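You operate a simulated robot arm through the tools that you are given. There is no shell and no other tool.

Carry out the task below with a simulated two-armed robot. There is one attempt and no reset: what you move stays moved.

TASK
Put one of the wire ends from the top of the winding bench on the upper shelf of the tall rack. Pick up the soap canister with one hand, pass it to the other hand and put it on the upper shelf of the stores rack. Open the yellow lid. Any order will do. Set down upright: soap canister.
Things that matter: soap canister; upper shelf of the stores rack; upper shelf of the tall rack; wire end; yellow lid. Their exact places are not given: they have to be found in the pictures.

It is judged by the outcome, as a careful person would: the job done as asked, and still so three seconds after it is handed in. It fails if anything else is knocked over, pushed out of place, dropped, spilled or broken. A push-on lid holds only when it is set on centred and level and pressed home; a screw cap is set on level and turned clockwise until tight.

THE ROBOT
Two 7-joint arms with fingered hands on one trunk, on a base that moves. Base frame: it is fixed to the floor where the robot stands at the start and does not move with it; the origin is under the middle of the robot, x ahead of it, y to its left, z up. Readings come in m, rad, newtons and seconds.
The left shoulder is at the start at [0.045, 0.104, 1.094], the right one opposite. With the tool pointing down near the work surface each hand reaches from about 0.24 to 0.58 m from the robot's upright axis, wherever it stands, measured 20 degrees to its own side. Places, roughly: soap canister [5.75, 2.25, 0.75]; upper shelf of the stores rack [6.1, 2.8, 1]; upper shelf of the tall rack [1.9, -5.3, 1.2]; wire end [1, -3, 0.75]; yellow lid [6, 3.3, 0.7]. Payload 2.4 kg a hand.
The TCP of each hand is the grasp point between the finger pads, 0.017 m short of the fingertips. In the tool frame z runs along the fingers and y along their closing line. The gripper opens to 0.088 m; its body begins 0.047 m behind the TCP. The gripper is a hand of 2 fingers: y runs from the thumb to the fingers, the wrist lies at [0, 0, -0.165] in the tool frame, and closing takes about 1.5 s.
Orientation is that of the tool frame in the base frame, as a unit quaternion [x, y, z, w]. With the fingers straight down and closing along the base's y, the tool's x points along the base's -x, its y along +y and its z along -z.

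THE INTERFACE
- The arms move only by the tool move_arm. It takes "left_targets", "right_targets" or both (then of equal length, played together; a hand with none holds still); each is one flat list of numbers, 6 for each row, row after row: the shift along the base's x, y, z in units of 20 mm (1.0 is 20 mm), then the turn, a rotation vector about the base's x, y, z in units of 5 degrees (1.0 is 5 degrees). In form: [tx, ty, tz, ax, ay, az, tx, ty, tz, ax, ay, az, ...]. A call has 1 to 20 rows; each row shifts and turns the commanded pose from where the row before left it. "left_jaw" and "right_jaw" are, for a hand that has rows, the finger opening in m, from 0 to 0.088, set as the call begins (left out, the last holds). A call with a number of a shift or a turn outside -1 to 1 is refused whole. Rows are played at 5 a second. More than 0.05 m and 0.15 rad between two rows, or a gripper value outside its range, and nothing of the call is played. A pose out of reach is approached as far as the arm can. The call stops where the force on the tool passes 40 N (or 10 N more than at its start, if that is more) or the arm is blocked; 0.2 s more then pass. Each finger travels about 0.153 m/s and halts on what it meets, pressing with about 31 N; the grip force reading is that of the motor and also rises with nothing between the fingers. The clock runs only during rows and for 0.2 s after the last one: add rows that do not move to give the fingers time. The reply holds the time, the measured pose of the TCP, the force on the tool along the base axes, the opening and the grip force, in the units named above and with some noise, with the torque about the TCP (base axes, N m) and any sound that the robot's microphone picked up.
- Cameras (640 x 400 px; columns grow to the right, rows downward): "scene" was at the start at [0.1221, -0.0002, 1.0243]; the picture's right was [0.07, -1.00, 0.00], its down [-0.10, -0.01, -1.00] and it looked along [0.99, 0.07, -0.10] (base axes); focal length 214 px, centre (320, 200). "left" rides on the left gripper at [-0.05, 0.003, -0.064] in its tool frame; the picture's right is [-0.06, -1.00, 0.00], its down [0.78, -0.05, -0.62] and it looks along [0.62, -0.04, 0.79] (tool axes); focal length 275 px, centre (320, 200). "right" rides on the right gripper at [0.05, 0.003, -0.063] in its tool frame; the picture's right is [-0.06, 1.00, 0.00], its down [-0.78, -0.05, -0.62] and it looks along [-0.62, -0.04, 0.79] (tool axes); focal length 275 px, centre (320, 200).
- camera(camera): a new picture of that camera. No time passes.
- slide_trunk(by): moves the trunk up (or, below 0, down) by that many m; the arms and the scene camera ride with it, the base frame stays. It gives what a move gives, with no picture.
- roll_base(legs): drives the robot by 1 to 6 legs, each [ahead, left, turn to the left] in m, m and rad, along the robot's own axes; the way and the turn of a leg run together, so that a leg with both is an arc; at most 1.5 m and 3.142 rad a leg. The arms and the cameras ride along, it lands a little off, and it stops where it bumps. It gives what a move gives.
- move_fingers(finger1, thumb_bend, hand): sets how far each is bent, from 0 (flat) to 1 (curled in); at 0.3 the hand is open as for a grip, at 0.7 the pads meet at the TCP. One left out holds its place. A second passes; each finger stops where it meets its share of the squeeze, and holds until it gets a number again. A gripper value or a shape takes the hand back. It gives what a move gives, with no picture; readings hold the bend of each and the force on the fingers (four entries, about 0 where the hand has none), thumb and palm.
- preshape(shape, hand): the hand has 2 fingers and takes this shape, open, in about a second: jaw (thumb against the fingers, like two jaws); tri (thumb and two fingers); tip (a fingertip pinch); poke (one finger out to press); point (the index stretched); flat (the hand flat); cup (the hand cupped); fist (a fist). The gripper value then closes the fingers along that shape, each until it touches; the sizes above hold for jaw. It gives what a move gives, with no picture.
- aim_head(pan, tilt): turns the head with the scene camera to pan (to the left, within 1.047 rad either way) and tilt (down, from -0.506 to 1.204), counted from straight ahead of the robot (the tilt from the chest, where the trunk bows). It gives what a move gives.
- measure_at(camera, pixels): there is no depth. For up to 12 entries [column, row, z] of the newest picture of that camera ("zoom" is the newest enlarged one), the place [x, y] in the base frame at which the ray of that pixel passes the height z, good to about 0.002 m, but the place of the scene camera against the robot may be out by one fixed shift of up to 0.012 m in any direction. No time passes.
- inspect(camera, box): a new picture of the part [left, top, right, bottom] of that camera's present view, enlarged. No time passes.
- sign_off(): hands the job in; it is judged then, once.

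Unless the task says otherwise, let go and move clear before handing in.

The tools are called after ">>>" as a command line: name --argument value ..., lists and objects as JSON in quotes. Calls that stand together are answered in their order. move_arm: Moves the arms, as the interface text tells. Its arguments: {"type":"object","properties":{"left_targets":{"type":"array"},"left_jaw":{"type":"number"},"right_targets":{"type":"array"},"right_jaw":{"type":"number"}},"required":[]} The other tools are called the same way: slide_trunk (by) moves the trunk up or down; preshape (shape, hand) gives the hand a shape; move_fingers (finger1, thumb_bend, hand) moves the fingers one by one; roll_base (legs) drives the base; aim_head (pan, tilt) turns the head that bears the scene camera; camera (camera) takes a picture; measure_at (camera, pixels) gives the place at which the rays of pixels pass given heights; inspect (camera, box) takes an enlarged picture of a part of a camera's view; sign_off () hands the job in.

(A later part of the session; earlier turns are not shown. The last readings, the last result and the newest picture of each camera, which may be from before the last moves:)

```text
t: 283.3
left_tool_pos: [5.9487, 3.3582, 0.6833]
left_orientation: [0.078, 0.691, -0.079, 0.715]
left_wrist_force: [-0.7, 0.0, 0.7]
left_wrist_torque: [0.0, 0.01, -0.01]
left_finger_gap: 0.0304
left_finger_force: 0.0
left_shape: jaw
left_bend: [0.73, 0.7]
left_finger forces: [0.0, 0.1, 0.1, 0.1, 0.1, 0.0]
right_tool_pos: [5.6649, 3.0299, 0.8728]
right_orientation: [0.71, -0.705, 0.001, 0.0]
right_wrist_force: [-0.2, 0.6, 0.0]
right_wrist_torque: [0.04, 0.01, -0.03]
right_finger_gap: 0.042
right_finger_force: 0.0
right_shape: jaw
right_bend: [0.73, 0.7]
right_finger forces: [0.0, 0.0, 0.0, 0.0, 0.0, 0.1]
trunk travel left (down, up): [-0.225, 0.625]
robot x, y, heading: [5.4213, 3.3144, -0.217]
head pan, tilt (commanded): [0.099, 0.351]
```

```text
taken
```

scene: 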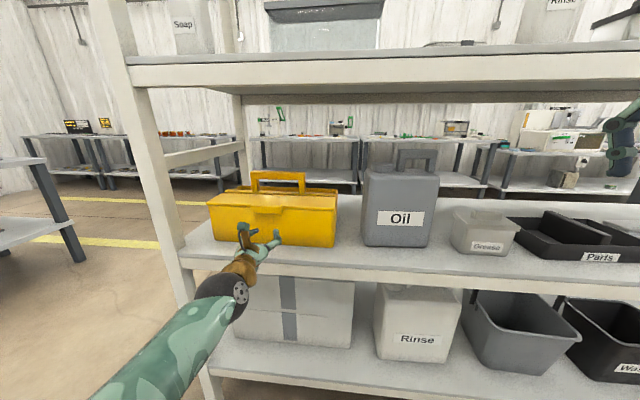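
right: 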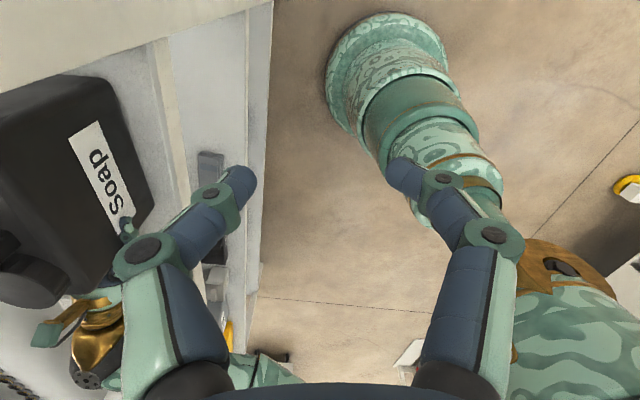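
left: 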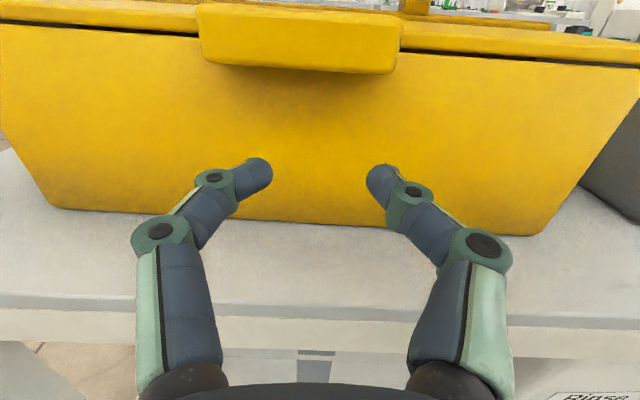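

Tips are 5 cm from the box front; the tab centre is ~1 cm left of my axis. I shift 1 cm left and advance 4.5 cm under the tab.

>>> move_arm --left_targets '[0.107, 0.488, 0, 0, 0, 0, 0.561, -0.124, 0, 0, 0, 0, 0.561, -0.124, 0, 0, 0, 0, 0.561, -0.124, 0, 0, 0, 0, 0.5, -0.11, 0, 0, 0, 0]'

>>> camera --camera "left"

>>> inspect --camera "scene" --box '[190, 160, 350, 270]'

```text
t: 284.5
left_tool_pos: [5.9934, 3.3589, 0.6828]
left_orientation: [0.077, 0.691, -0.079, 0.715]
left_wrist_force: [-0.2, -0.6, 0.3]
left_wrist_torque: [-0.03, 0.02, -0.01]
left_finger_gap: 0.0305
left_finger_force: 0.0
left_shape: jaw
left_bend: [0.73, 0.7]
left_finger forces: [0.0, 0.0, 0.0, 0.0, 0.9, 0.1]
right_tool_pos: [5.6638, 3.0292, 0.8725]
right_orientation: [0.71, -0.705, 0.001, 0.002]
right_wrist_force: [0.1, 0.3, 0.7]
right_wrist_torque: [-0.01, 0.03, 0.01]
right_finger_gap: 0.042
right_finger_force: 0.1
right_shape: jaw
right_bend: [0.73, 0.7]
right_finger forces: [0.0, 0.1, 0.0, 0.0, 0.0, 0.0]
trunk travel left (down, up): [-0.225, 0.625]
robot x, y, heading: [5.4219, 3.3131, -0.221]
head pan, tilt (commanded): [0.099, 0.351]
```

```text
taken
```

left: 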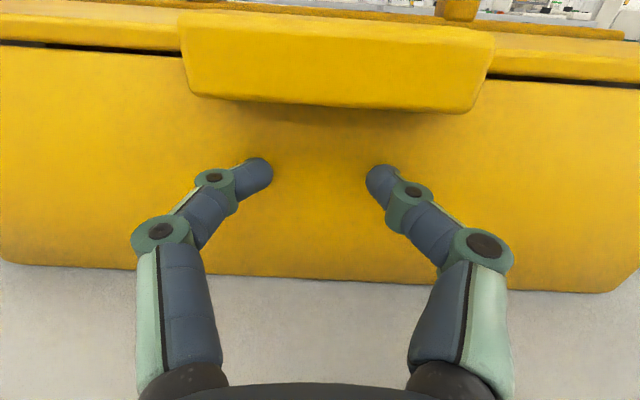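

```text
3.64 times, centred on (270, 215) of scene
```

zoom: 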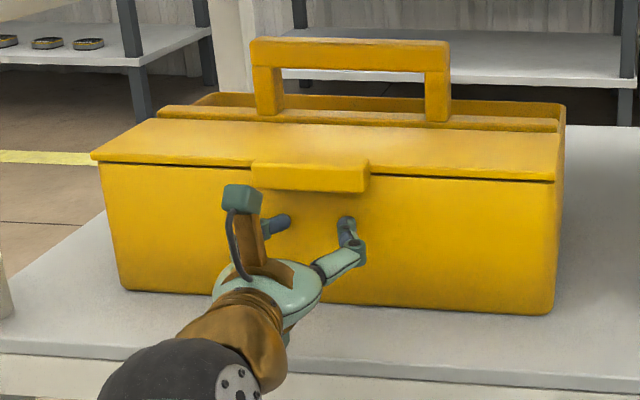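

Tips are right under the tab, just touching the front (0.9 N). I ease back 2 mm and lift 4 cm in small steps.

>>> move_arm --left_targets '[-0.1, 0.02, 0.1, 0, 0, 0, 0, 0, 0.25, 0, 0, 0, 0, 0, 0.25, 0, 0, 0, 0, 0, 0.25, 0, 0, 0, 0, 0, 0.25, 0, 0, 0, 0, 0, 0.25, 0, 0, 0, 0, 0, 0.25, 0, 0, 0, 0, 0, 0.25, 0, 0, 0]'

>>> camera --camera "left"

>>> inspect --camera "scene" --box '[190, 160, 350, 270]'

```text
t: 286.3
left_tool_pos: [5.9916, 3.3596, 0.7204]
left_orientation: [0.077, 0.69, -0.079, 0.715]
left_wrist_force: [-1.0, 0.1, -0.6]
left_wrist_torque: [-0.05, 0.03, 0.02]
left_finger_gap: 0.0303
left_finger_force: 0.0
left_shape: jaw
left_bend: [0.74, 0.7]
left_finger forces: [0.4, 0.0, 0.0, 0.0, 0.5, 0.1]
right_tool_pos: [5.6647, 3.0302, 0.8723]
right_orientation: [0.71, -0.704, 0.001, 0.001]
right_wrist_force: [0.1, 0.1, 0.3]
right_wrist_torque: [-0.01, 0.02, -0.02]
right_finger_gap: 0.0419
right_finger_force: 0.1
right_shape: jaw
right_bend: [0.73, 0.7]
right_finger forces: [0.0, 0.0, 0.0, 0.1, 0.1, 0.1]
trunk travel left (down, up): [-0.225, 0.625]
robot x, y, heading: [5.4234, 3.3105, -0.225]
head pan, tilt (commanded): [0.099, 0.351]
```

```text
taken
```

left: 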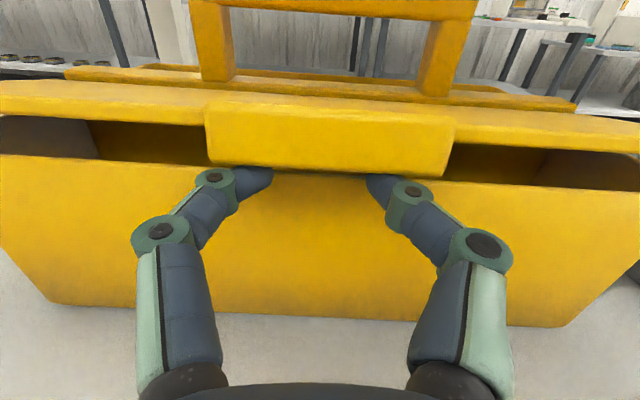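

```text
3.64 times, centred on (270, 215) of scene
```

zoom: 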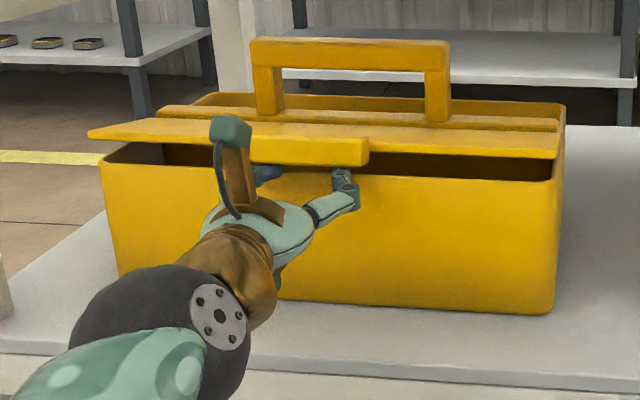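

The lid is lifting with almost no force. I continue: up 2.5 cm, then forward-up under the lid.

>>> move_arm --left_targets '[0, 0, 0.4, 0, 0, 0, 0, 0, 0.4, 0, 0, 0, 0, 0, 0.45, 0, 0, 0, 0.3, -0.066, 0.3, 0, 0, 0, 0.3, -0.066, 0.3, 0, 0, 0, 0.3, -0.066, 0.3, 0, 0, 0]'

>>> camera --camera "left"

>>> inspect --camera "scene" --box '[190, 140, 350, 270]'

```text
t: 287.7
left_tool_pos: [6.0083, 3.3556, 0.763]
left_orientation: [0.077, 0.69, -0.078, 0.716]
left_wrist_force: [-0.9, -0.5, -1.0]
left_wrist_torque: [0.01, -0.01, 0.03]
left_finger_gap: 0.0299
left_finger_force: 0.2
left_shape: jaw
left_bend: [0.74, 0.7]
left_finger forces: [0.2, 0.0, 0.1, 0.1, 0.6, 0.0]
right_tool_pos: [5.6626, 3.0299, 0.8729]
right_orientation: [0.71, -0.704, 0.001, 0.0]
right_wrist_force: [1.1, 0.0, -0.8]
right_wrist_torque: [-0.03, -0.05, 0.03]
right_finger_gap: 0.0418
right_finger_force: 0.0
right_shape: jaw
right_bend: [0.73, 0.7]
right_finger forces: [0.1, 0.1, 0.1, 0.1, 0.0, 0.1]
trunk travel left (down, up): [-0.225, 0.625]
robot x, y, heading: [5.4247, 3.31, -0.223]
head pan, tilt (commanded): [0.099, 0.351]
```

```text
taken
```

left: 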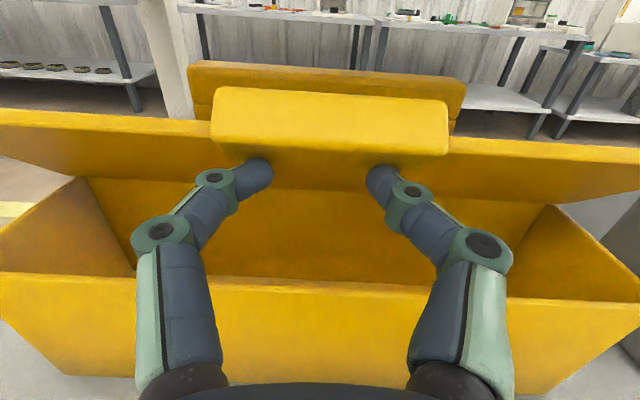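

```text
3.08 times, centred on (270, 205) of scene
```

zoom: 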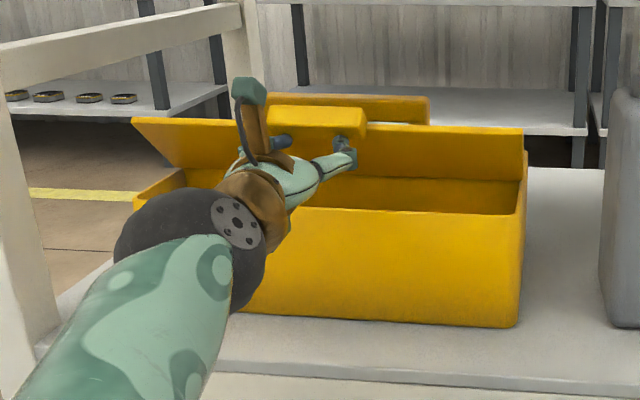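

The lid is open about 55°. I push on forward and slightly up toward vertical.

>>> move_arm --left_targets '[0.35, -0.077, 0.2, 0, 0, 0, 0.35, -0.077, 0.2, 0, 0, 0, 0.35, -0.077, 0.2, 0, 0, 0, 0.35, -0.077, 0.2, 0, 0, 0]'

>>> camera --camera "left"

>>> inspect --camera "scene" --box '[190, 140, 350, 270]'

```text
t: 288.7
left_tool_pos: [6.0377, 3.3496, 0.7786]
left_orientation: [0.077, 0.691, -0.078, 0.715]
left_wrist_force: [0.4, -0.2, 0.4]
left_wrist_torque: [0.02, 0.04, -0.02]
left_finger_gap: 0.0302
left_finger_force: 0.1
left_shape: jaw
left_bend: [0.74, 0.7]
left_finger forces: [0.0, 0.0, 0.1, 0.1, 0.3, 0.0]
right_tool_pos: [5.6642, 3.0294, 0.8732]
right_orientation: [0.71, -0.704, 0.0, 0.0]
right_wrist_force: [1.5, 0.2, -0.4]
right_wrist_torque: [0.03, 0.0, -0.02]
right_finger_gap: 0.0419
right_finger_force: 0.0
right_shape: jaw
right_bend: [0.73, 0.7]
right_finger forces: [0.0, 0.0, 0.0, 0.1, 0.1, 0.0]
trunk travel left (down, up): [-0.225, 0.625]
robot x, y, heading: [5.4255, 3.311, -0.222]
head pan, tilt (commanded): [0.099, 0.351]
```

```text
taken
```

left: 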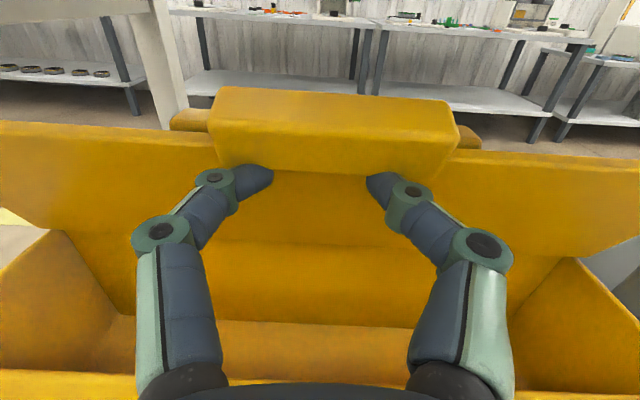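

```text
3.08 times, centred on (270, 205) of scene
```

zoom: 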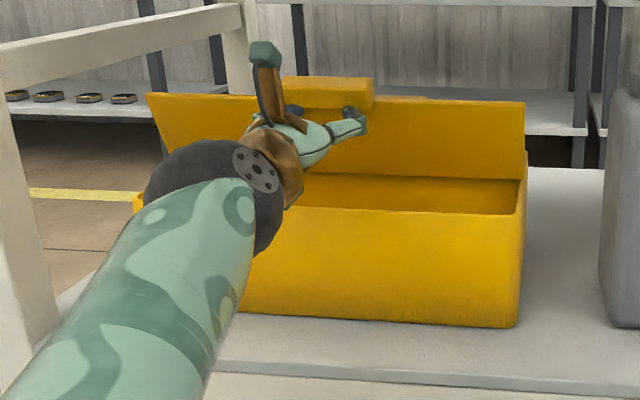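

The lid is at roughly 65–70°. I keep pushing forward in small steps.

>>> move_arm --left_targets '[0.35, -0.077, 0.1, 0, 0, 0, 0.35, -0.077, 0.1, 0, 0, 0, 0.35, -0.077, 0.1, 0, 0, 0]'

>>> camera --camera "left"

>>> inspect --camera "scene" --box '[190, 140, 350, 270]'

```text
t: 289.5
left_tool_pos: [6.0582, 3.3455, 0.785]
left_orientation: [0.077, 0.69, -0.079, 0.715]
left_wrist_force: [-2.1, 0.5, 0.4]
left_wrist_torque: [-0.01, 0.0, -0.03]
left_finger_gap: 0.0306
left_finger_force: 0.0
left_shape: jaw
left_bend: [0.74, 0.7]
left_finger forces: [0.3, 0.0, 0.0, 0.0, 1.2, 0.0]
right_tool_pos: [5.6647, 3.0298, 0.8723]
right_orientation: [0.71, -0.704, 0.0, 0.0]
right_wrist_force: [0.1, -0.5, 0.4]
right_wrist_torque: [0.04, 0.0, 0.03]
right_finger_gap: 0.0418
right_finger_force: 0.1
right_shape: jaw
right_bend: [0.73, 0.7]
right_finger forces: [0.0, 0.0, 0.0, 0.1, 0.1, 0.1]
trunk travel left (down, up): [-0.225, 0.625]
robot x, y, heading: [5.421, 3.313, -0.224]
head pan, tilt (commanded): [0.099, 0.351]
```

```text
taken
```

left: 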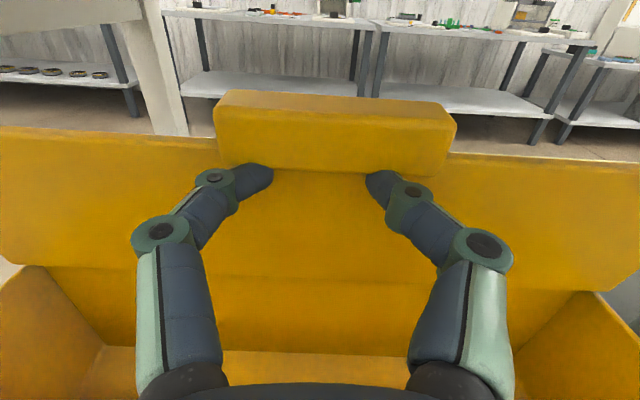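

```text
3.08 times, centred on (270, 205) of scene
```

zoom: 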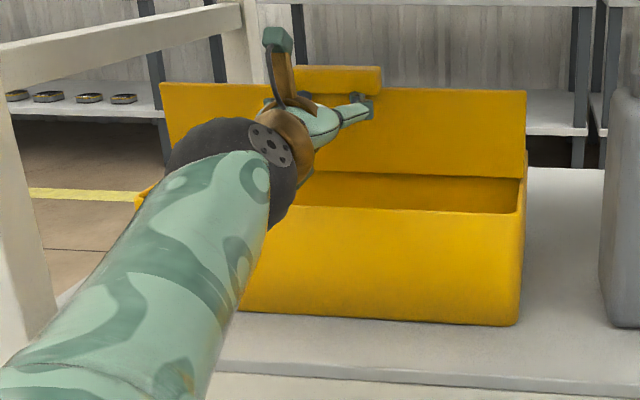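

The lid is nearly vertical (force −2 N). I push a further 1.5 cm, watching the force.

>>> move_arm --left_targets '[0.25, -0.055, 0, 0, 0, 0, 0.25, -0.055, 0, 0, 0, 0, 0.25, -0.055, 0, 0, 0, 0]'

>>> camera --camera "left"

>>> inspect --camera "scene" --box '[190, 140, 350, 270]'

```text
t: 290.3
left_tool_pos: [6.0734, 3.3409, 0.7859]
left_orientation: [0.077, 0.691, -0.079, 0.715]
left_wrist_force: [-1.7, 0.4, -0.1]
left_wrist_torque: [-0.01, 0.02, 0.01]
left_finger_gap: 0.0298
left_finger_force: 0.1
left_shape: jaw
left_bend: [0.74, 0.7]
left_finger forces: [0.8, 0.0, 0.0, 0.0, 1.0, 0.0]
right_tool_pos: [5.6642, 3.0299, 0.8735]
right_orientation: [0.71, -0.704, 0.0, 0.001]
right_wrist_force: [1.1, -0.4, 0.1]
right_wrist_torque: [0.01, -0.01, 0.05]
right_finger_gap: 0.042
right_finger_force: 0.0
right_shape: jaw
right_bend: [0.73, 0.7]
right_finger forces: [0.0, 0.0, 0.0, 0.0, 0.0, 0.0]
trunk travel left (down, up): [-0.225, 0.625]
robot x, y, heading: [5.4203, 3.3126, -0.222]
head pan, tilt (commanded): [0.099, 0.351]
```

```text
taken
```

left: 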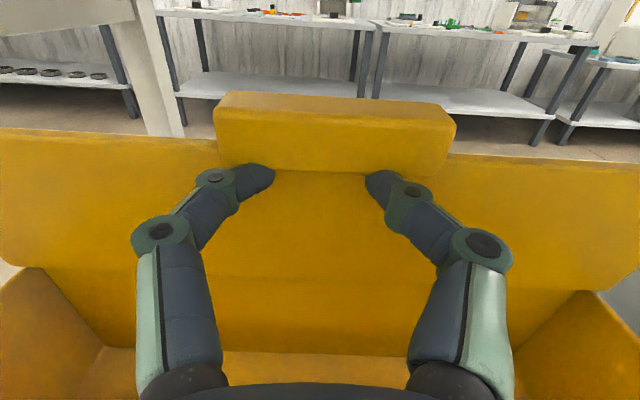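

```text
3.08 times, centred on (270, 205) of scene
```

zoom: 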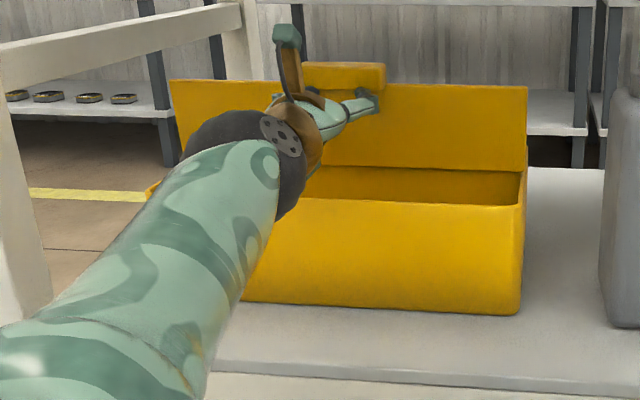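

The view of the lid did not change but the box itself slid back about 1 cm — the lid has reached its stop. I stop pushing and retreat slowly 1.5 cm to see whether the lid stays.

>>> move_arm --left_targets '[-0.25, 0.055, -0.05, 0, 0, 0, -0.25, 0.055, -0.05, 0, 0, 0, -0.25, 0.055, -0.05, 0, 0, 0]'

>>> camera --camera "left"

>>> inspect --camera "scene" --box '[190, 140, 350, 270]'

```text
t: 291.1
left_tool_pos: [6.0587, 3.3447, 0.7813]
left_orientation: [0.077, 0.69, -0.079, 0.715]
left_wrist_force: [-0.5, -0.4, 0.6]
left_wrist_torque: [0.02, 0.02, 0.03]
left_finger_gap: 0.0295
left_finger_force: 0.1
left_shape: jaw
left_bend: [0.74, 0.7]
left_finger forces: [0.1, 0.1, 0.1, 0.0, 0.1, 0.0]
right_tool_pos: [5.6635, 3.0298, 0.873]
right_orientation: [0.71, -0.704, 0.001, 0.001]
right_wrist_force: [-0.5, -0.9, -0.1]
right_wrist_torque: [-0.02, -0.01, 0.02]
right_finger_gap: 0.042
right_finger_force: 0.1
right_shape: jaw
right_bend: [0.73, 0.7]
right_finger forces: [0.0, 0.0, 0.0, 0.0, 0.0, 0.0]
trunk travel left (down, up): [-0.225, 0.625]
robot x, y, heading: [5.4236, 3.3104, -0.218]
head pan, tilt (commanded): [0.099, 0.351]
```

```text
taken
```

left: 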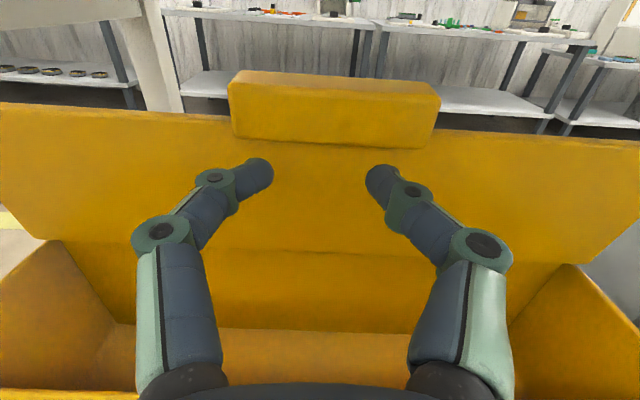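

```text
3.08 times, centred on (270, 205) of scene
```

zoom: 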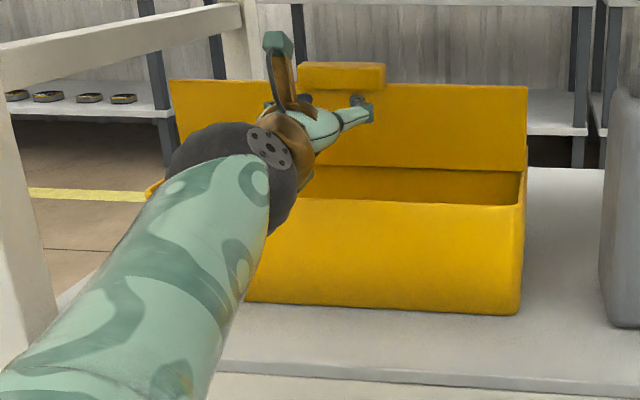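

The lid stays open by itself with the fingers free of it. I check how far the box slid.

>>> measure_at --camera "scene" --pixels '[[335, 245.6, 0.62], [335, 241.7, 0.62]]'

>>> camera --camera "scene"

```text
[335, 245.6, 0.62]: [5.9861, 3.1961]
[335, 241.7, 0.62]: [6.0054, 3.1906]
```

```text
taken
```

scene: 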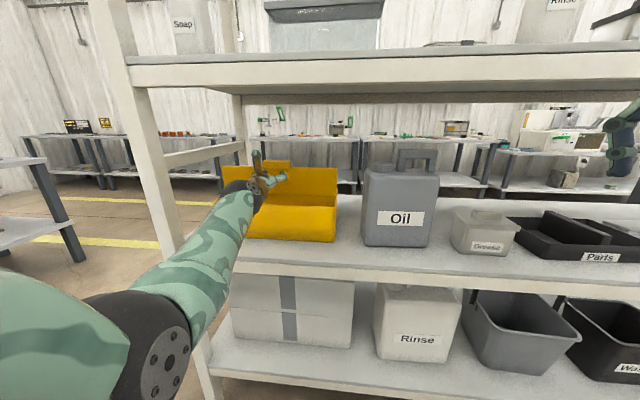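

The box slid back about 2 cm. I measure the lid's lean (hinge line vs its upper edge) with the left camera.

>>> measure_at --camera "left" --pixels '[[45, 240, 0.727], [600, 263, 0.727], [320, 252, 0.727], [560, 135, 0.8], [560, 135, 0.79], [150, 115, 0.8], [150, 115, 0.79], [320, 330, 0.62], [30, 390, 0.72], [600, 395, 0.72]]'

```text
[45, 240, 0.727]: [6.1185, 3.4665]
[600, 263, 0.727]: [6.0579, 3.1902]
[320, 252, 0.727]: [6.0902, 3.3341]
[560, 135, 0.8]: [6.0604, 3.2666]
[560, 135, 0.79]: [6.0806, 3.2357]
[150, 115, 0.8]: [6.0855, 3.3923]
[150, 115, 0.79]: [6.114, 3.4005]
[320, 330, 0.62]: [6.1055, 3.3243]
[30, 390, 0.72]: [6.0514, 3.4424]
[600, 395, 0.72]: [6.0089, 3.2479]
```

The lid stands near vertical. I wait 3 s without moving to see whether it really stays.

>>> move_arm --left_targets '[0, 0, 0, 0, 0, 0, 0, 0, 0, 0, 0, 0, 0, 0, 0, 0, 0, 0, 0, 0, 0, 0, 0, 0, 0, 0, 0, 0, 0, 0, 0, 0, 0, 0, 0, 0, 0, 0, 0, 0, 0, 0, 0, 0, 0, 0, 0, 0, 0, 0, 0, 0, 0, 0, 0, 0, 0, 0, 0, 0, 0, 0, 0, 0, 0, 0, 0, 0, 0, 0, 0, 0, 0, 0, 0, 0, 0, 0, 0, 0, 0, 0, 0, 0, 0, 0, 0, 0, 0, 0]'

>>> camera --camera "left"

```text
t: 294.3
left_tool_pos: [6.0586, 3.3447, 0.7812]
left_orientation: [0.076, 0.691, -0.078, 0.715]
left_wrist_force: [0.1, -0.8, 0.3]
left_wrist_torque: [-0.01, -0.02, 0.03]
left_finger_gap: 0.0302
left_finger_force: 0.0
left_shape: jaw
left_bend: [0.74, 0.7]
left_finger forces: [0.1, 0.0, 0.0, 0.0, 0.0, 0.0]
right_tool_pos: [5.6634, 3.0293, 0.8723]
right_orientation: [0.711, -0.703, 0.001, 0.001]
right_wrist_force: [0.6, 0.1, -0.5]
right_wrist_torque: [-0.01, 0.02, -0.01]
right_finger_gap: 0.042
right_finger_force: 0.0
right_shape: jaw
right_bend: [0.73, 0.7]
right_finger forces: [0.0, 0.0, 0.0, 0.1, 0.1, 0.0]
trunk travel left (down, up): [-0.225, 0.625]
robot x, y, heading: [5.4256, 3.3098, -0.219]
head pan, tilt (commanded): [0.099, 0.351]
```

```text
taken
```

left: 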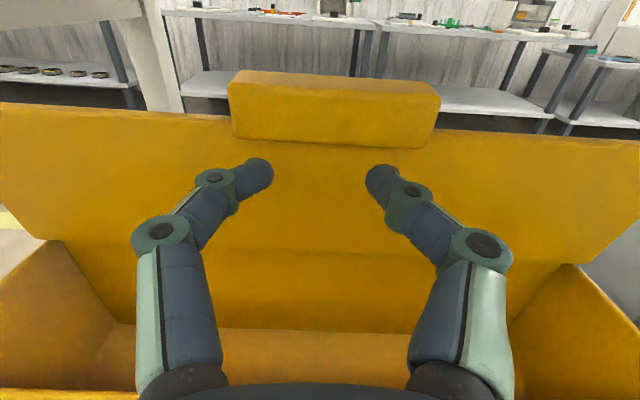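

The lid stays open. The box has slid back 2 cm, so I'll draw it back gently: retreat above the front wall, pitch the hand 35° down, hook the front wall from inside and pull 2 cm. First retreat and pitch.

>>> move_arm --left_targets '[-0.45, 0.1, 0.25, 0, 0, 0, -0.45, 0.1, 0.25, 0, 0, 0, -0.45, 0.1, 0.25, 0, 0, 0, -0.45, 0.1, 0.25, 0, 0, 0]'

>>> move_arm --left_targets '[0, 0, 0, 0.215, 0.976, 0, 0, 0, 0, 0.215, 0.976, 0, 0, 0, 0, 0.215, 0.976, 0, 0, 0, 0, 0.215, 0.976, 0, 0, 0, 0, 0.215, 0.976, 0, 0, 0, 0, 0.215, 0.976, 0, 0, 0, 0, 0.215, 0.976, 0]'

>>> camera --camera "left"

>>> camera --camera "scene"

```text
t: 295.3
left_tool_pos: [6.0222, 3.3525, 0.8016]
left_orientation: [0.077, 0.69, -0.079, 0.716]
left_wrist_force: [0.4, -0.5, -0.6]
left_wrist_torque: [-0.01, 0.01, -0.02]
left_finger_gap: 0.0301
left_finger_force: 0.0
left_shape: jaw
left_bend: [0.74, 0.7]
left_finger forces: [0.1, 0.0, 0.0, 0.1, 0.1, 0.1]
right_tool_pos: [5.6632, 3.0295, 0.8726]
right_orientation: [0.71, -0.704, 0.0, 0.0]
right_wrist_force: [-0.8, -0.5, 0.0]
right_wrist_torque: [0.01, -0.03, -0.01]
right_finger_gap: 0.0417
right_finger_force: 0.1
right_shape: jaw
right_bend: [0.73, 0.7]
right_finger forces: [0.0, 0.0, 0.1, 0.0, 0.1, 0.0]
trunk travel left (down, up): [-0.225, 0.625]
robot x, y, heading: [5.4177, 3.3087, -0.224]
head pan, tilt (commanded): [0.099, 0.351]
```

```text
t: 296.9
left_tool_pos: [6.0224, 3.3524, 0.802]
left_orientation: [0.096, 0.874, -0.052, 0.473]
left_wrist_force: [-0.3, 0.6, -0.1]
left_wrist_torque: [-0.01, -0.01, -0.02]
left_finger_gap: 0.0301
left_finger_force: 0.0
left_shape: jaw
left_bend: [0.74, 0.7]
left_finger forces: [0.1, 0.0, 0.0, 0.0, 0.1, 0.0]
right_tool_pos: [5.6638, 3.0296, 0.8733]
right_orientation: [0.71, -0.704, 0.0, 0.001]
right_wrist_force: [0.5, 0.0, -0.8]
right_wrist_torque: [-0.02, 0.0, 0.01]
right_finger_gap: 0.0418
right_finger_force: 0.0
right_shape: jaw
right_bend: [0.73, 0.7]
right_finger forces: [0.0, 0.0, 0.0, 0.1, 0.0, 0.1]
trunk travel left (down, up): [-0.225, 0.625]
robot x, y, heading: [5.4218, 3.3113, -0.227]
head pan, tilt (commanded): [0.099, 0.351]
```

```text
taken
```

left: 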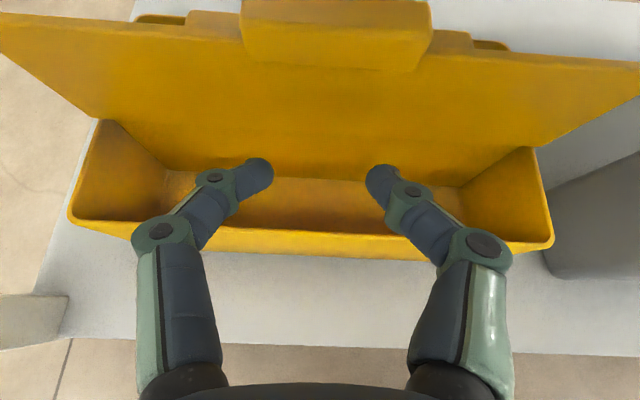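

```text
taken
```

scene: 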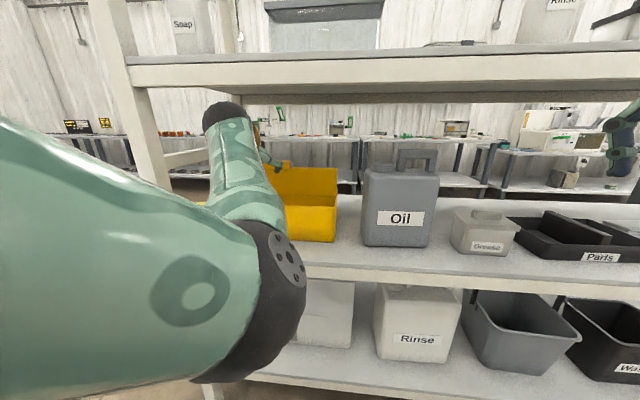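

The camera now looks down into the open compartment (front rim along rows 220–250). I measure rim and hinge.

>>> measure_at --camera "left" --pixels '[[320, 233, 0.72], [320, 258, 0.72], [75, 222, 0.72], [552, 245, 0.72], [320, 258, 0.62], [320, 180, 0.64], [320, 346, 0.62], [555, 277, 0.62]]'

>>> inspect --camera "left" --box '[50, 100, 590, 360]'

```text
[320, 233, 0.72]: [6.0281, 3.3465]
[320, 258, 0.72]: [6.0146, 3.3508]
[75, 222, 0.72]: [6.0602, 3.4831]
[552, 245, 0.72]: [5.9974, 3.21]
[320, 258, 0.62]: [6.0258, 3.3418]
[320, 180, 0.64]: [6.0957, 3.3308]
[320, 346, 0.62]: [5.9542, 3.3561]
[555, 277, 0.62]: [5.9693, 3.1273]
```

```text
1.19 times, centred on (320, 230) of left
```

zoom: 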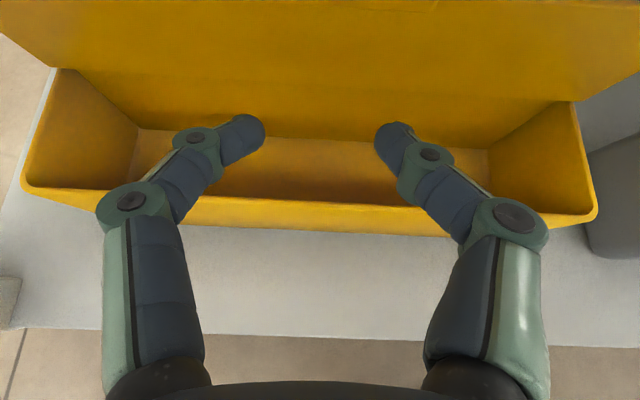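

The box is only about 1.2 cm further in than before (front base x≈6.026 vs 6.0135). I place the fingertips inside the front wall.

>>> move_arm --left_targets '[0.6, -0.13, 0, 0, 0, 0, 0.6, -0.13, 0, 0, 0, 0, 0.6, -0.13, 0, 0, 0, 0, 0, 0, -0.75, 0, 0, 0, 0, 0, -0.75, 0, 0, 0, 0, 0, -0.75, 0, 0, 0, 0, 0, -0.75, 0, 0, 0]'

>>> camera --camera "left"

```text
t: 298.5
left_tool_pos: [6.0589, 3.3456, 0.7409]
left_orientation: [0.096, 0.873, -0.053, 0.474]
left_wrist_force: [-1.1, 0.4, 0.5]
left_wrist_torque: [0.02, -0.01, 0.0]
left_finger_gap: 0.0299
left_finger_force: 0.1
left_shape: jaw
left_bend: [0.74, 0.7]
left_finger forces: [0.1, 0.1, 0.0, 0.0, 0.0, 0.0]
right_tool_pos: [5.6639, 3.0297, 0.8736]
right_orientation: [0.71, -0.704, 0.0, 0.0]
right_wrist_force: [0.0, -0.6, -0.2]
right_wrist_torque: [0.0, 0.02, 0.04]
right_finger_gap: 0.0419
right_finger_force: 0.0
right_shape: jaw
right_bend: [0.73, 0.7]
right_finger forces: [0.0, 0.0, 0.1, 0.0, 0.0, 0.0]
trunk travel left (down, up): [-0.225, 0.625]
robot x, y, heading: [5.4218, 3.3132, -0.22]
head pan, tilt (commanded): [0.099, 0.351]
```

```text
taken
```

left: 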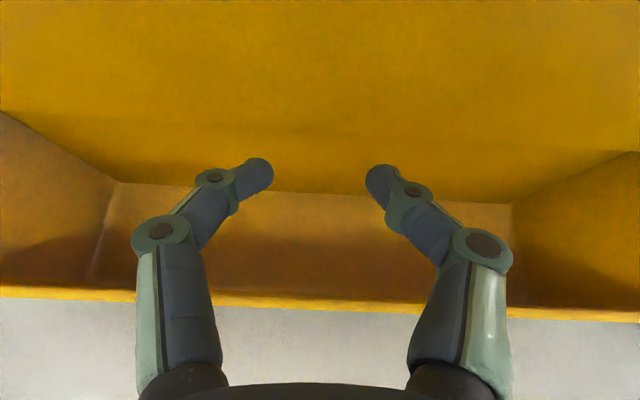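

The fingertips are over the inside, clear of the rim (rim at rows 290–320). I lower another 2.8 cm and pull back gently.

>>> move_arm --left_targets '[0, 0, -0.7, 0, 0, 0, 0, 0, -0.7, 0, 0, 0, -0.2, 0.044, 0, 0, 0, 0, -0.2, 0.044, 0, 0, 0, 0]'

>>> camera --camera "left"

>>> inspect --camera "scene" --box '[190, 140, 350, 270]'

```text
t: 299.5
left_tool_pos: [6.0509, 3.347, 0.7131]
left_orientation: [0.097, 0.874, -0.054, 0.473]
left_wrist_force: [-0.2, -0.5, -0.6]
left_wrist_torque: [0.01, -0.02, 0.01]
left_finger_gap: 0.03
left_finger_force: 0.1
left_shape: jaw
left_bend: [0.74, 0.7]
left_finger forces: [0.1, 0.1, 0.0, 0.1, 0.0, 0.0]
right_tool_pos: [5.6652, 3.0291, 0.8723]
right_orientation: [0.71, -0.704, 0.001, 0.001]
right_wrist_force: [-0.7, -0.7, 0.3]
right_wrist_torque: [-0.02, -0.02, 0.03]
right_finger_gap: 0.0417
right_finger_force: 0.0
right_shape: jaw
right_bend: [0.73, 0.7]
right_finger forces: [0.0, 0.1, 0.0, 0.1, 0.1, 0.0]
trunk travel left (down, up): [-0.225, 0.625]
robot x, y, heading: [5.4208, 3.3131, -0.219]
head pan, tilt (commanded): [0.099, 0.351]
```

```text
taken
```

left: 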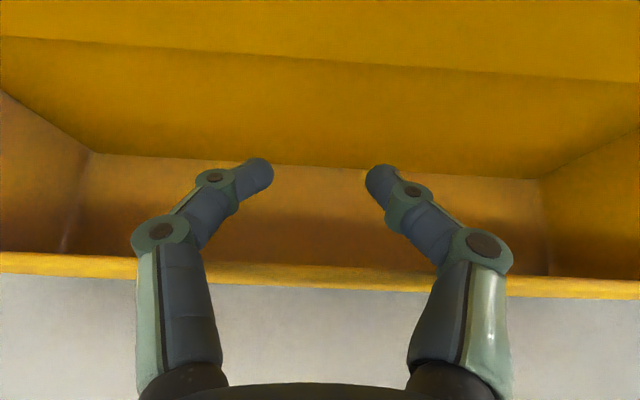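

```text
3.08 times, centred on (270, 205) of scene
```

zoom: 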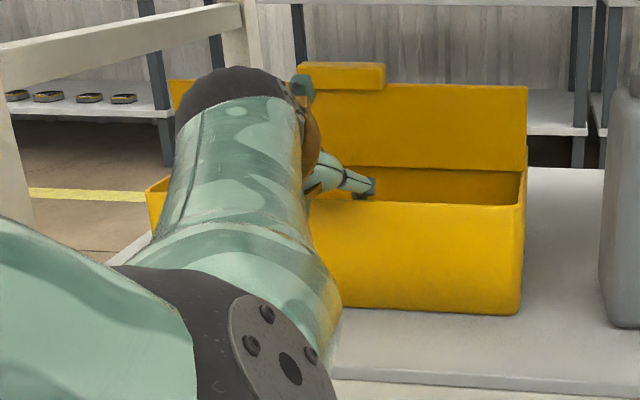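

No contact yet. I continue pulling back in 2 mm steps.

>>> move_arm --left_targets '[-0.15, 0.033, 0, 0, 0, 0, -0.15, 0.033, 0, 0, 0, 0, -0.15, 0.033, 0, 0, 0, 0, -0.15, 0.033, 0, 0, 0, 0]'

>>> camera --camera "left"

>>> inspect --camera "scene" --box '[190, 140, 350, 270]'

```text
t: 300.5
left_tool_pos: [6.0376, 3.3489, 0.7138]
left_orientation: [0.097, 0.873, -0.054, 0.474]
left_wrist_force: [3.2, 0.3, 1.2]
left_wrist_torque: [0.01, 0.06, -0.04]
left_finger_gap: 0.0301
left_finger_force: 0.1
left_shape: jaw
left_bend: [0.74, 0.7]
left_finger forces: [1.6, 0.0, 0.0, 0.1, 1.8, 0.1]
right_tool_pos: [5.6648, 3.0304, 0.8721]
right_orientation: [0.71, -0.704, 0.0, 0.001]
right_wrist_force: [-0.5, -0.3, -0.1]
right_wrist_torque: [0.01, -0.03, -0.01]
right_finger_gap: 0.042
right_finger_force: 0.0
right_shape: jaw
right_bend: [0.73, 0.7]
right_finger forces: [0.1, 0.1, 0.1, 0.0, 0.1, 0.0]
trunk travel left (down, up): [-0.225, 0.625]
robot x, y, heading: [5.4168, 3.3134, -0.224]
head pan, tilt (commanded): [0.099, 0.351]
```

```text
taken
```

left: 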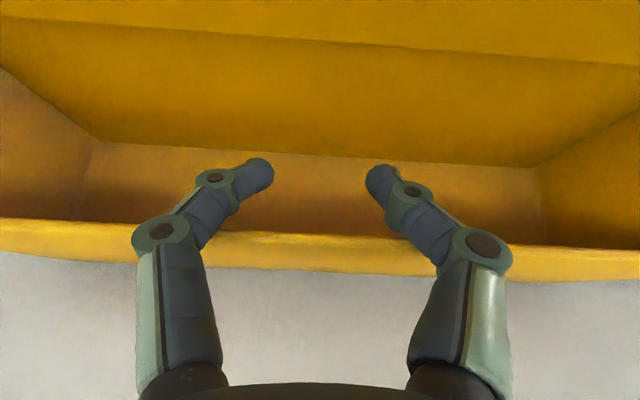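

```text
3.08 times, centred on (270, 205) of scene
```

zoom: 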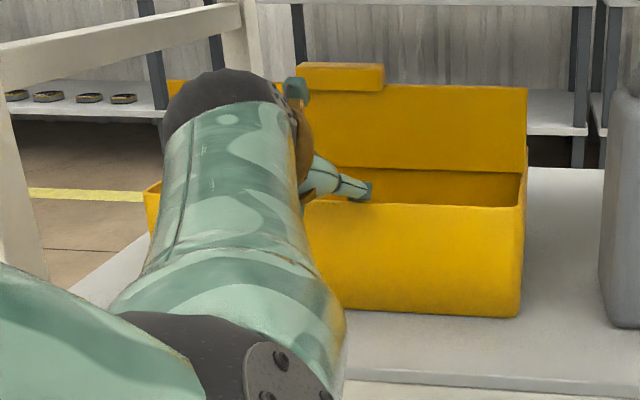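

Contact (3 N) and the box has started to follow (~3–4 mm). I pull 9 mm more.

>>> move_arm --left_targets '[-0.15, 0.033, 0, 0, 0, 0, -0.15, 0.033, 0, 0, 0, 0, -0.15, 0.033, 0, 0, 0, 0]'

>>> camera --camera "left"

>>> inspect --camera "scene" --box '[190, 140, 350, 270]'

```text
t: 301.3
left_tool_pos: [6.0288, 3.352, 0.7135]
left_orientation: [0.096, 0.873, -0.053, 0.475]
left_wrist_force: [3.8, -0.5, 4.2]
left_wrist_torque: [-0.01, 0.04, 0.02]
left_finger_gap: 0.03
left_finger_force: 0.1
left_shape: jaw
left_bend: [0.74, 0.7]
left_finger forces: [2.4, 0.0, 0.0, 0.0, 3.1, 0.1]
right_tool_pos: [5.6631, 3.0295, 0.8733]
right_orientation: [0.711, -0.704, 0.001, 0.001]
right_wrist_force: [-0.6, -0.5, 0.2]
right_wrist_torque: [-0.02, 0.02, 0.0]
right_finger_gap: 0.0418
right_finger_force: 0.0
right_shape: jaw
right_bend: [0.73, 0.7]
right_finger forces: [0.0, 0.0, 0.0, 0.0, 0.0, 0.0]
trunk travel left (down, up): [-0.225, 0.625]
robot x, y, heading: [5.42, 3.3135, -0.222]
head pan, tilt (commanded): [0.099, 0.351]
```

```text
taken
```

left: 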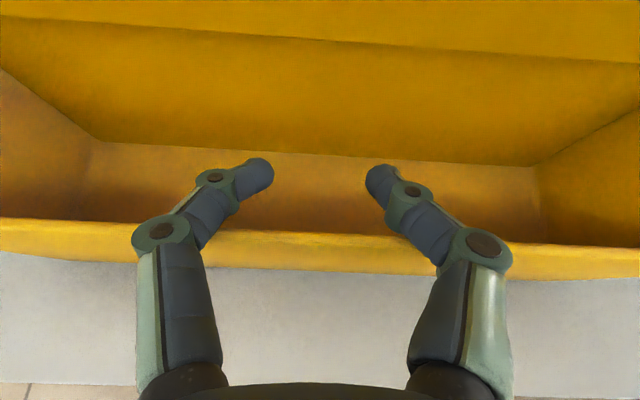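

```text
3.08 times, centred on (270, 205) of scene
```

zoom: 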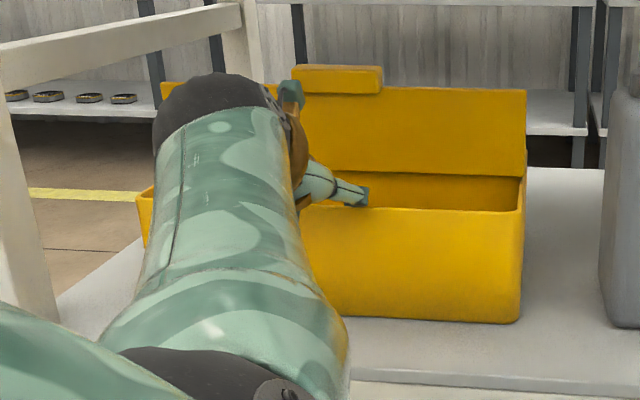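

The box's front corner is within ~3 mm of its original place. I pull 2.5 mm more, then free the fingers (forward a little, then up and out).

>>> move_arm --left_targets '[-0.13, 0.03, 0, 0, 0, 0, 0.2, -0.044, 0.1, 0, 0, 0, 0.2, -0.044, 0.2, 0, 0, 0, 0, 0, 0.6, 0, 0, 0, 0, 0, 0.8, 0, 0, 0, 0, 0, 0.8, 0, 0, 0, -0.2, 0.04, 0.8, 0, 0, 0, -0.5, 0.1, 0.6, 0, 0, 0, -0.8, 0.17, 0.3, 0, 0, 0, -0.9, 0.2, 0, 0, 0, 0, -0.9, 0.2, 0, 0, 0, 0, -0.9, 0.2, 0, 0, 0, 0]'

>>> camera --camera "left"

>>> camera --camera "scene"

```text
t: 303.9
left_tool_pos: [5.9587, 3.3849, 0.8046]
left_orientation: [0.097, 0.87, -0.031, 0.483]
left_wrist_force: [0.2, 0.5, 0.8]
left_wrist_torque: [0.02, 0.0, -0.05]
left_finger_gap: 0.0298
left_finger_force: 0.0
left_shape: jaw
left_bend: [0.74, 0.7]
left_finger forces: [0.0, 0.0, 0.0, 0.1, 0.1, 0.1]
right_tool_pos: [5.6638, 3.0298, 0.873]
right_orientation: [0.71, -0.705, 0.001, 0.0]
right_wrist_force: [0.0, 0.9, -0.8]
right_wrist_torque: [0.0, -0.02, -0.01]
right_finger_gap: 0.0418
right_finger_force: 0.0
right_shape: jaw
right_bend: [0.73, 0.7]
right_finger forces: [0.0, 0.0, 0.0, 0.0, 0.1, 0.0]
trunk travel left (down, up): [-0.225, 0.625]
robot x, y, heading: [5.4201, 3.3135, -0.223]
head pan, tilt (commanded): [0.099, 0.351]
```

```text
taken
```

left: 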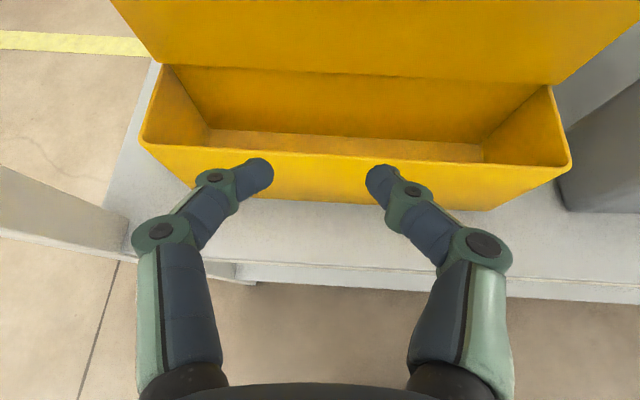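

```text
taken
```

scene: 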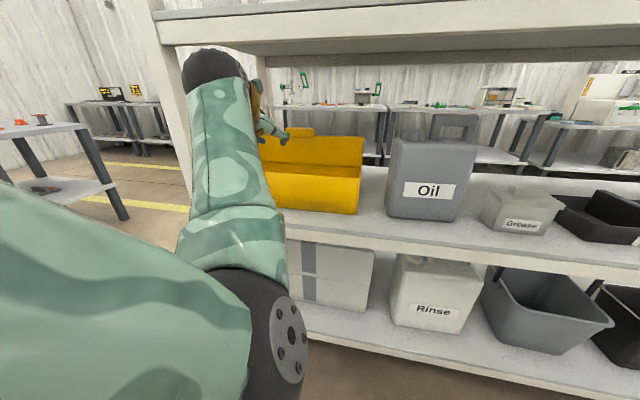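

The lid stays open and the box is back near its place. The scene view looks turned, though; I check by re-aiming the head and looking again.

>>> aim_head --pan 0.1 --tilt 0.36

>>> camera --camera "scene"

>>> measure_at --camera "scene" --pixels '[[320, 300, 0], [320, 399, 0], [500, 300, 0]]'

```text
t: 304.5
left_tool_pos: [5.9573, 3.3833, 0.8037]
left_orientation: [0.097, 0.869, -0.034, 0.483]
left_wrist_force: [0.1, -0.6, 0.2]
left_wrist_torque: [0.03, 0.02, 0.01]
left_finger_gap: 0.0298
left_finger_force: 0.1
left_shape: jaw
left_bend: [0.74, 0.7]
left_finger forces: [0.0, 0.0, 0.1, 0.0, 0.0, 0.1]
right_tool_pos: [5.6641, 3.0297, 0.8726]
right_orientation: [0.71, -0.704, 0.0, 0.001]
right_wrist_force: [-0.1, -0.1, -0.3]
right_wrist_torque: [0.0, 0.02, 0.01]
right_finger_gap: 0.042
right_finger_force: 0.1
right_shape: jaw
right_bend: [0.73, 0.7]
right_finger forces: [0.0, 0.0, 0.0, 0.0, 0.0, 0.0]
trunk travel left (down, up): [-0.225, 0.625]
robot x, y, heading: [5.4225, 3.3115, -0.216]
head pan, tilt (commanded): [0.099, 0.36]
```

```text
taken
```

scene: 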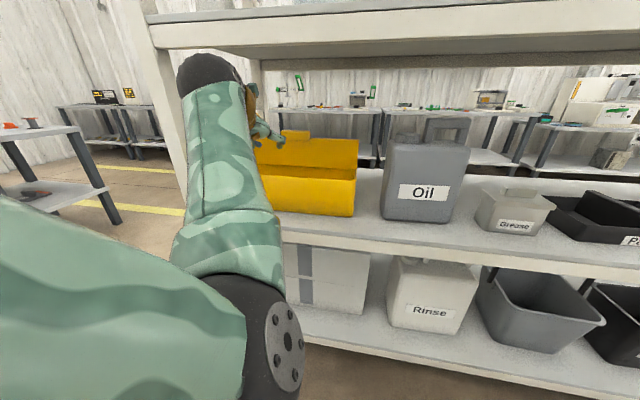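

```text
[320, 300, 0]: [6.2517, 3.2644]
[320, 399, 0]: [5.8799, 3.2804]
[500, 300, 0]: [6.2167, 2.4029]
```

The left arm is folded close to the head. The hand is already outside the box, so I back the base out 0.45 m and then relax the arm.

>>> roll_base --legs '[[-0.25, 0, 0], [-0.25, 0, 0]]'

>>> move_arm --left_targets '[0.6, 0, 0.4, 0, 0, 0, 0.6, 0, 0.4, 0, 0, 0, 0.4, 0.3, 0.4, 0, 0, 0, 0.2, 0.3, 0.4, 0, 0, 0]'

>>> camera --camera "scene"

>>> camera --camera "left"

```text
t: 307.7
left_tool_pos: [5.4696, 3.4871, 0.8022]
left_orientation: [0.099, 0.87, -0.04, 0.481]
left_wrist_force: [0.6, 0.3, -0.8]
left_wrist_torque: [0.03, 0.03, 0.01]
left_finger_gap: 0.0297
left_finger_force: 0.0
left_shape: jaw
left_bend: [0.74, 0.7]
left_finger forces: [0.0, 0.0, 0.0, 0.0, 0.1, 0.1]
right_tool_pos: [5.1774, 3.1383, 0.8727]
right_orientation: [0.709, -0.705, 0.0, 0.0]
right_wrist_force: [0.7, -1.1, 0.6]
right_wrist_torque: [-0.03, 0.02, 0.01]
right_finger_gap: 0.042
right_finger_force: 0.0
right_shape: jaw
right_bend: [0.73, 0.7]
right_finger forces: [0.1, 0.0, 0.0, 0.0, 0.1, 0.0]
trunk travel left (down, up): [-0.225, 0.625]
robot x, y, heading: [4.9289, 3.422, -0.22]
head pan, tilt (commanded): [0.099, 0.36]
```

```text
t: 308.7
left_tool_pos: [5.5056, 3.4997, 0.8346]
left_orientation: [0.099, 0.87, -0.04, 0.481]
left_wrist_force: [-0.4, -0.1, 0.1]
left_wrist_torque: [-0.02, -0.03, 0.02]
left_finger_gap: 0.03
left_finger_force: 0.0
left_shape: jaw
left_bend: [0.74, 0.7]
left_finger forces: [0.1, 0.1, 0.0, 0.0, 0.0, 0.1]
right_tool_pos: [5.1784, 3.1388, 0.8718]
right_orientation: [0.709, -0.706, 0.001, 0.0]
right_wrist_force: [-0.2, 0.3, -0.6]
right_wrist_torque: [0.02, -0.01, 0.02]
right_finger_gap: 0.0421
right_finger_force: 0.1
right_shape: jaw
right_bend: [0.73, 0.7]
right_finger forces: [0.0, 0.0, 0.0, 0.1, 0.0, 0.0]
trunk travel left (down, up): [-0.225, 0.625]
robot x, y, heading: [4.9377, 3.4232, -0.225]
head pan, tilt (commanded): [0.099, 0.36]
```

```text
taken
```

scene: 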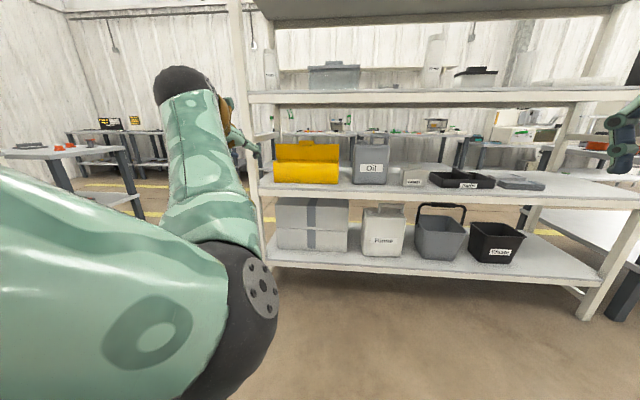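

```text
taken
```

left: 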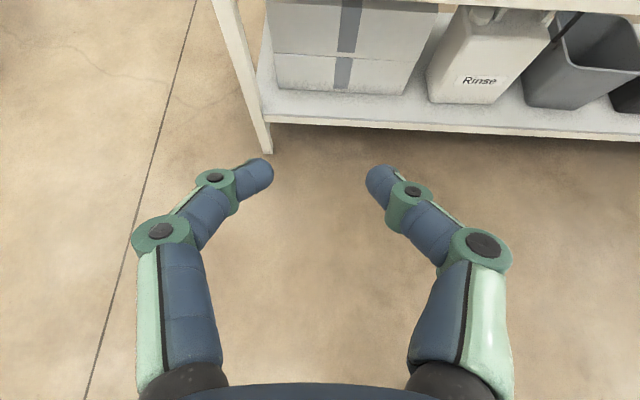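

I'm clear of the rack; the lid stands open. I raise the trunk for a final check of lid, canister and the neighbours.

>>> slide_trunk --by 0.3

>>> aim_head --pan -0.15 --tilt 0.45

>>> camera --camera "scene"

>>> inspect --camera "scene" --box '[240, 120, 600, 330]'

```text
t: 311.7
left_tool_pos: [5.5054, 3.4995, 1.1335]
left_orientation: [0.099, 0.871, -0.039, 0.481]
left_wrist_force: [-0.2, 0.5, 0.2]
left_wrist_torque: [-0.03, 0.04, 0.0]
left_finger_gap: 0.03
left_finger_force: 0.0
left_shape: jaw
left_bend: [0.74, 0.7]
left_finger forces: [0.0, 0.0, 0.0, 0.0, 0.0, 0.1]
right_tool_pos: [5.1776, 3.1392, 1.1725]
right_orientation: [0.709, -0.706, 0.0, 0.001]
right_wrist_force: [1.0, 0.6, 0.2]
right_wrist_torque: [-0.01, 0.0, -0.03]
right_finger_gap: 0.0418
right_finger_force: 0.0
right_shape: jaw
right_bend: [0.73, 0.7]
right_finger forces: [0.0, 0.0, 0.0, 0.0, 0.1, 0.1]
trunk travel left (down, up): [-0.525, 0.325]
robot x, y, heading: [4.9353, 3.4237, -0.225]
head pan, tilt (commanded): [0.099, 0.36]
```

```text
t: 312.5
left_tool_pos: [5.5047, 3.4974, 1.1344]
left_orientation: [0.099, 0.87, -0.04, 0.481]
left_wrist_force: [1.4, -0.1, 0.3]
left_wrist_torque: [-0.02, 0.01, 0.01]
left_finger_gap: 0.0301
left_finger_force: 0.1
left_shape: jaw
left_bend: [0.74, 0.7]
left_finger forces: [0.1, 0.0, 0.0, 0.0, 0.1, 0.1]
right_tool_pos: [5.1768, 3.1392, 1.1717]
right_orientation: [0.709, -0.705, 0.0, 0.0]
right_wrist_force: [0.3, -0.1, 0.7]
right_wrist_torque: [-0.02, -0.01, 0.04]
right_finger_gap: 0.0416
right_finger_force: 0.1
right_shape: jaw
right_bend: [0.73, 0.7]
right_finger forces: [0.0, 0.0, 0.0, 0.0, 0.1, 0.1]
trunk travel left (down, up): [-0.525, 0.325]
robot x, y, heading: [4.939, 3.421, -0.223]
head pan, tilt (commanded): [-0.15, 0.45]
```

```text
taken
```

scene: 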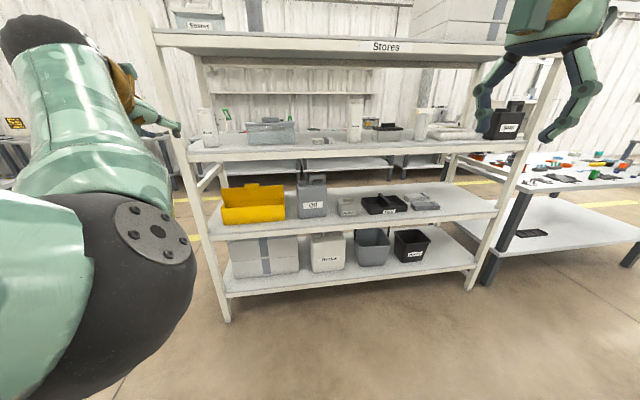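

```text
1.78 times, centred on (420, 225) of scene
```

zoom: 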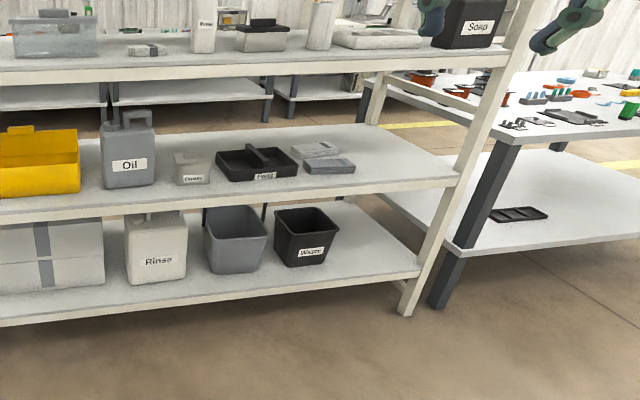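

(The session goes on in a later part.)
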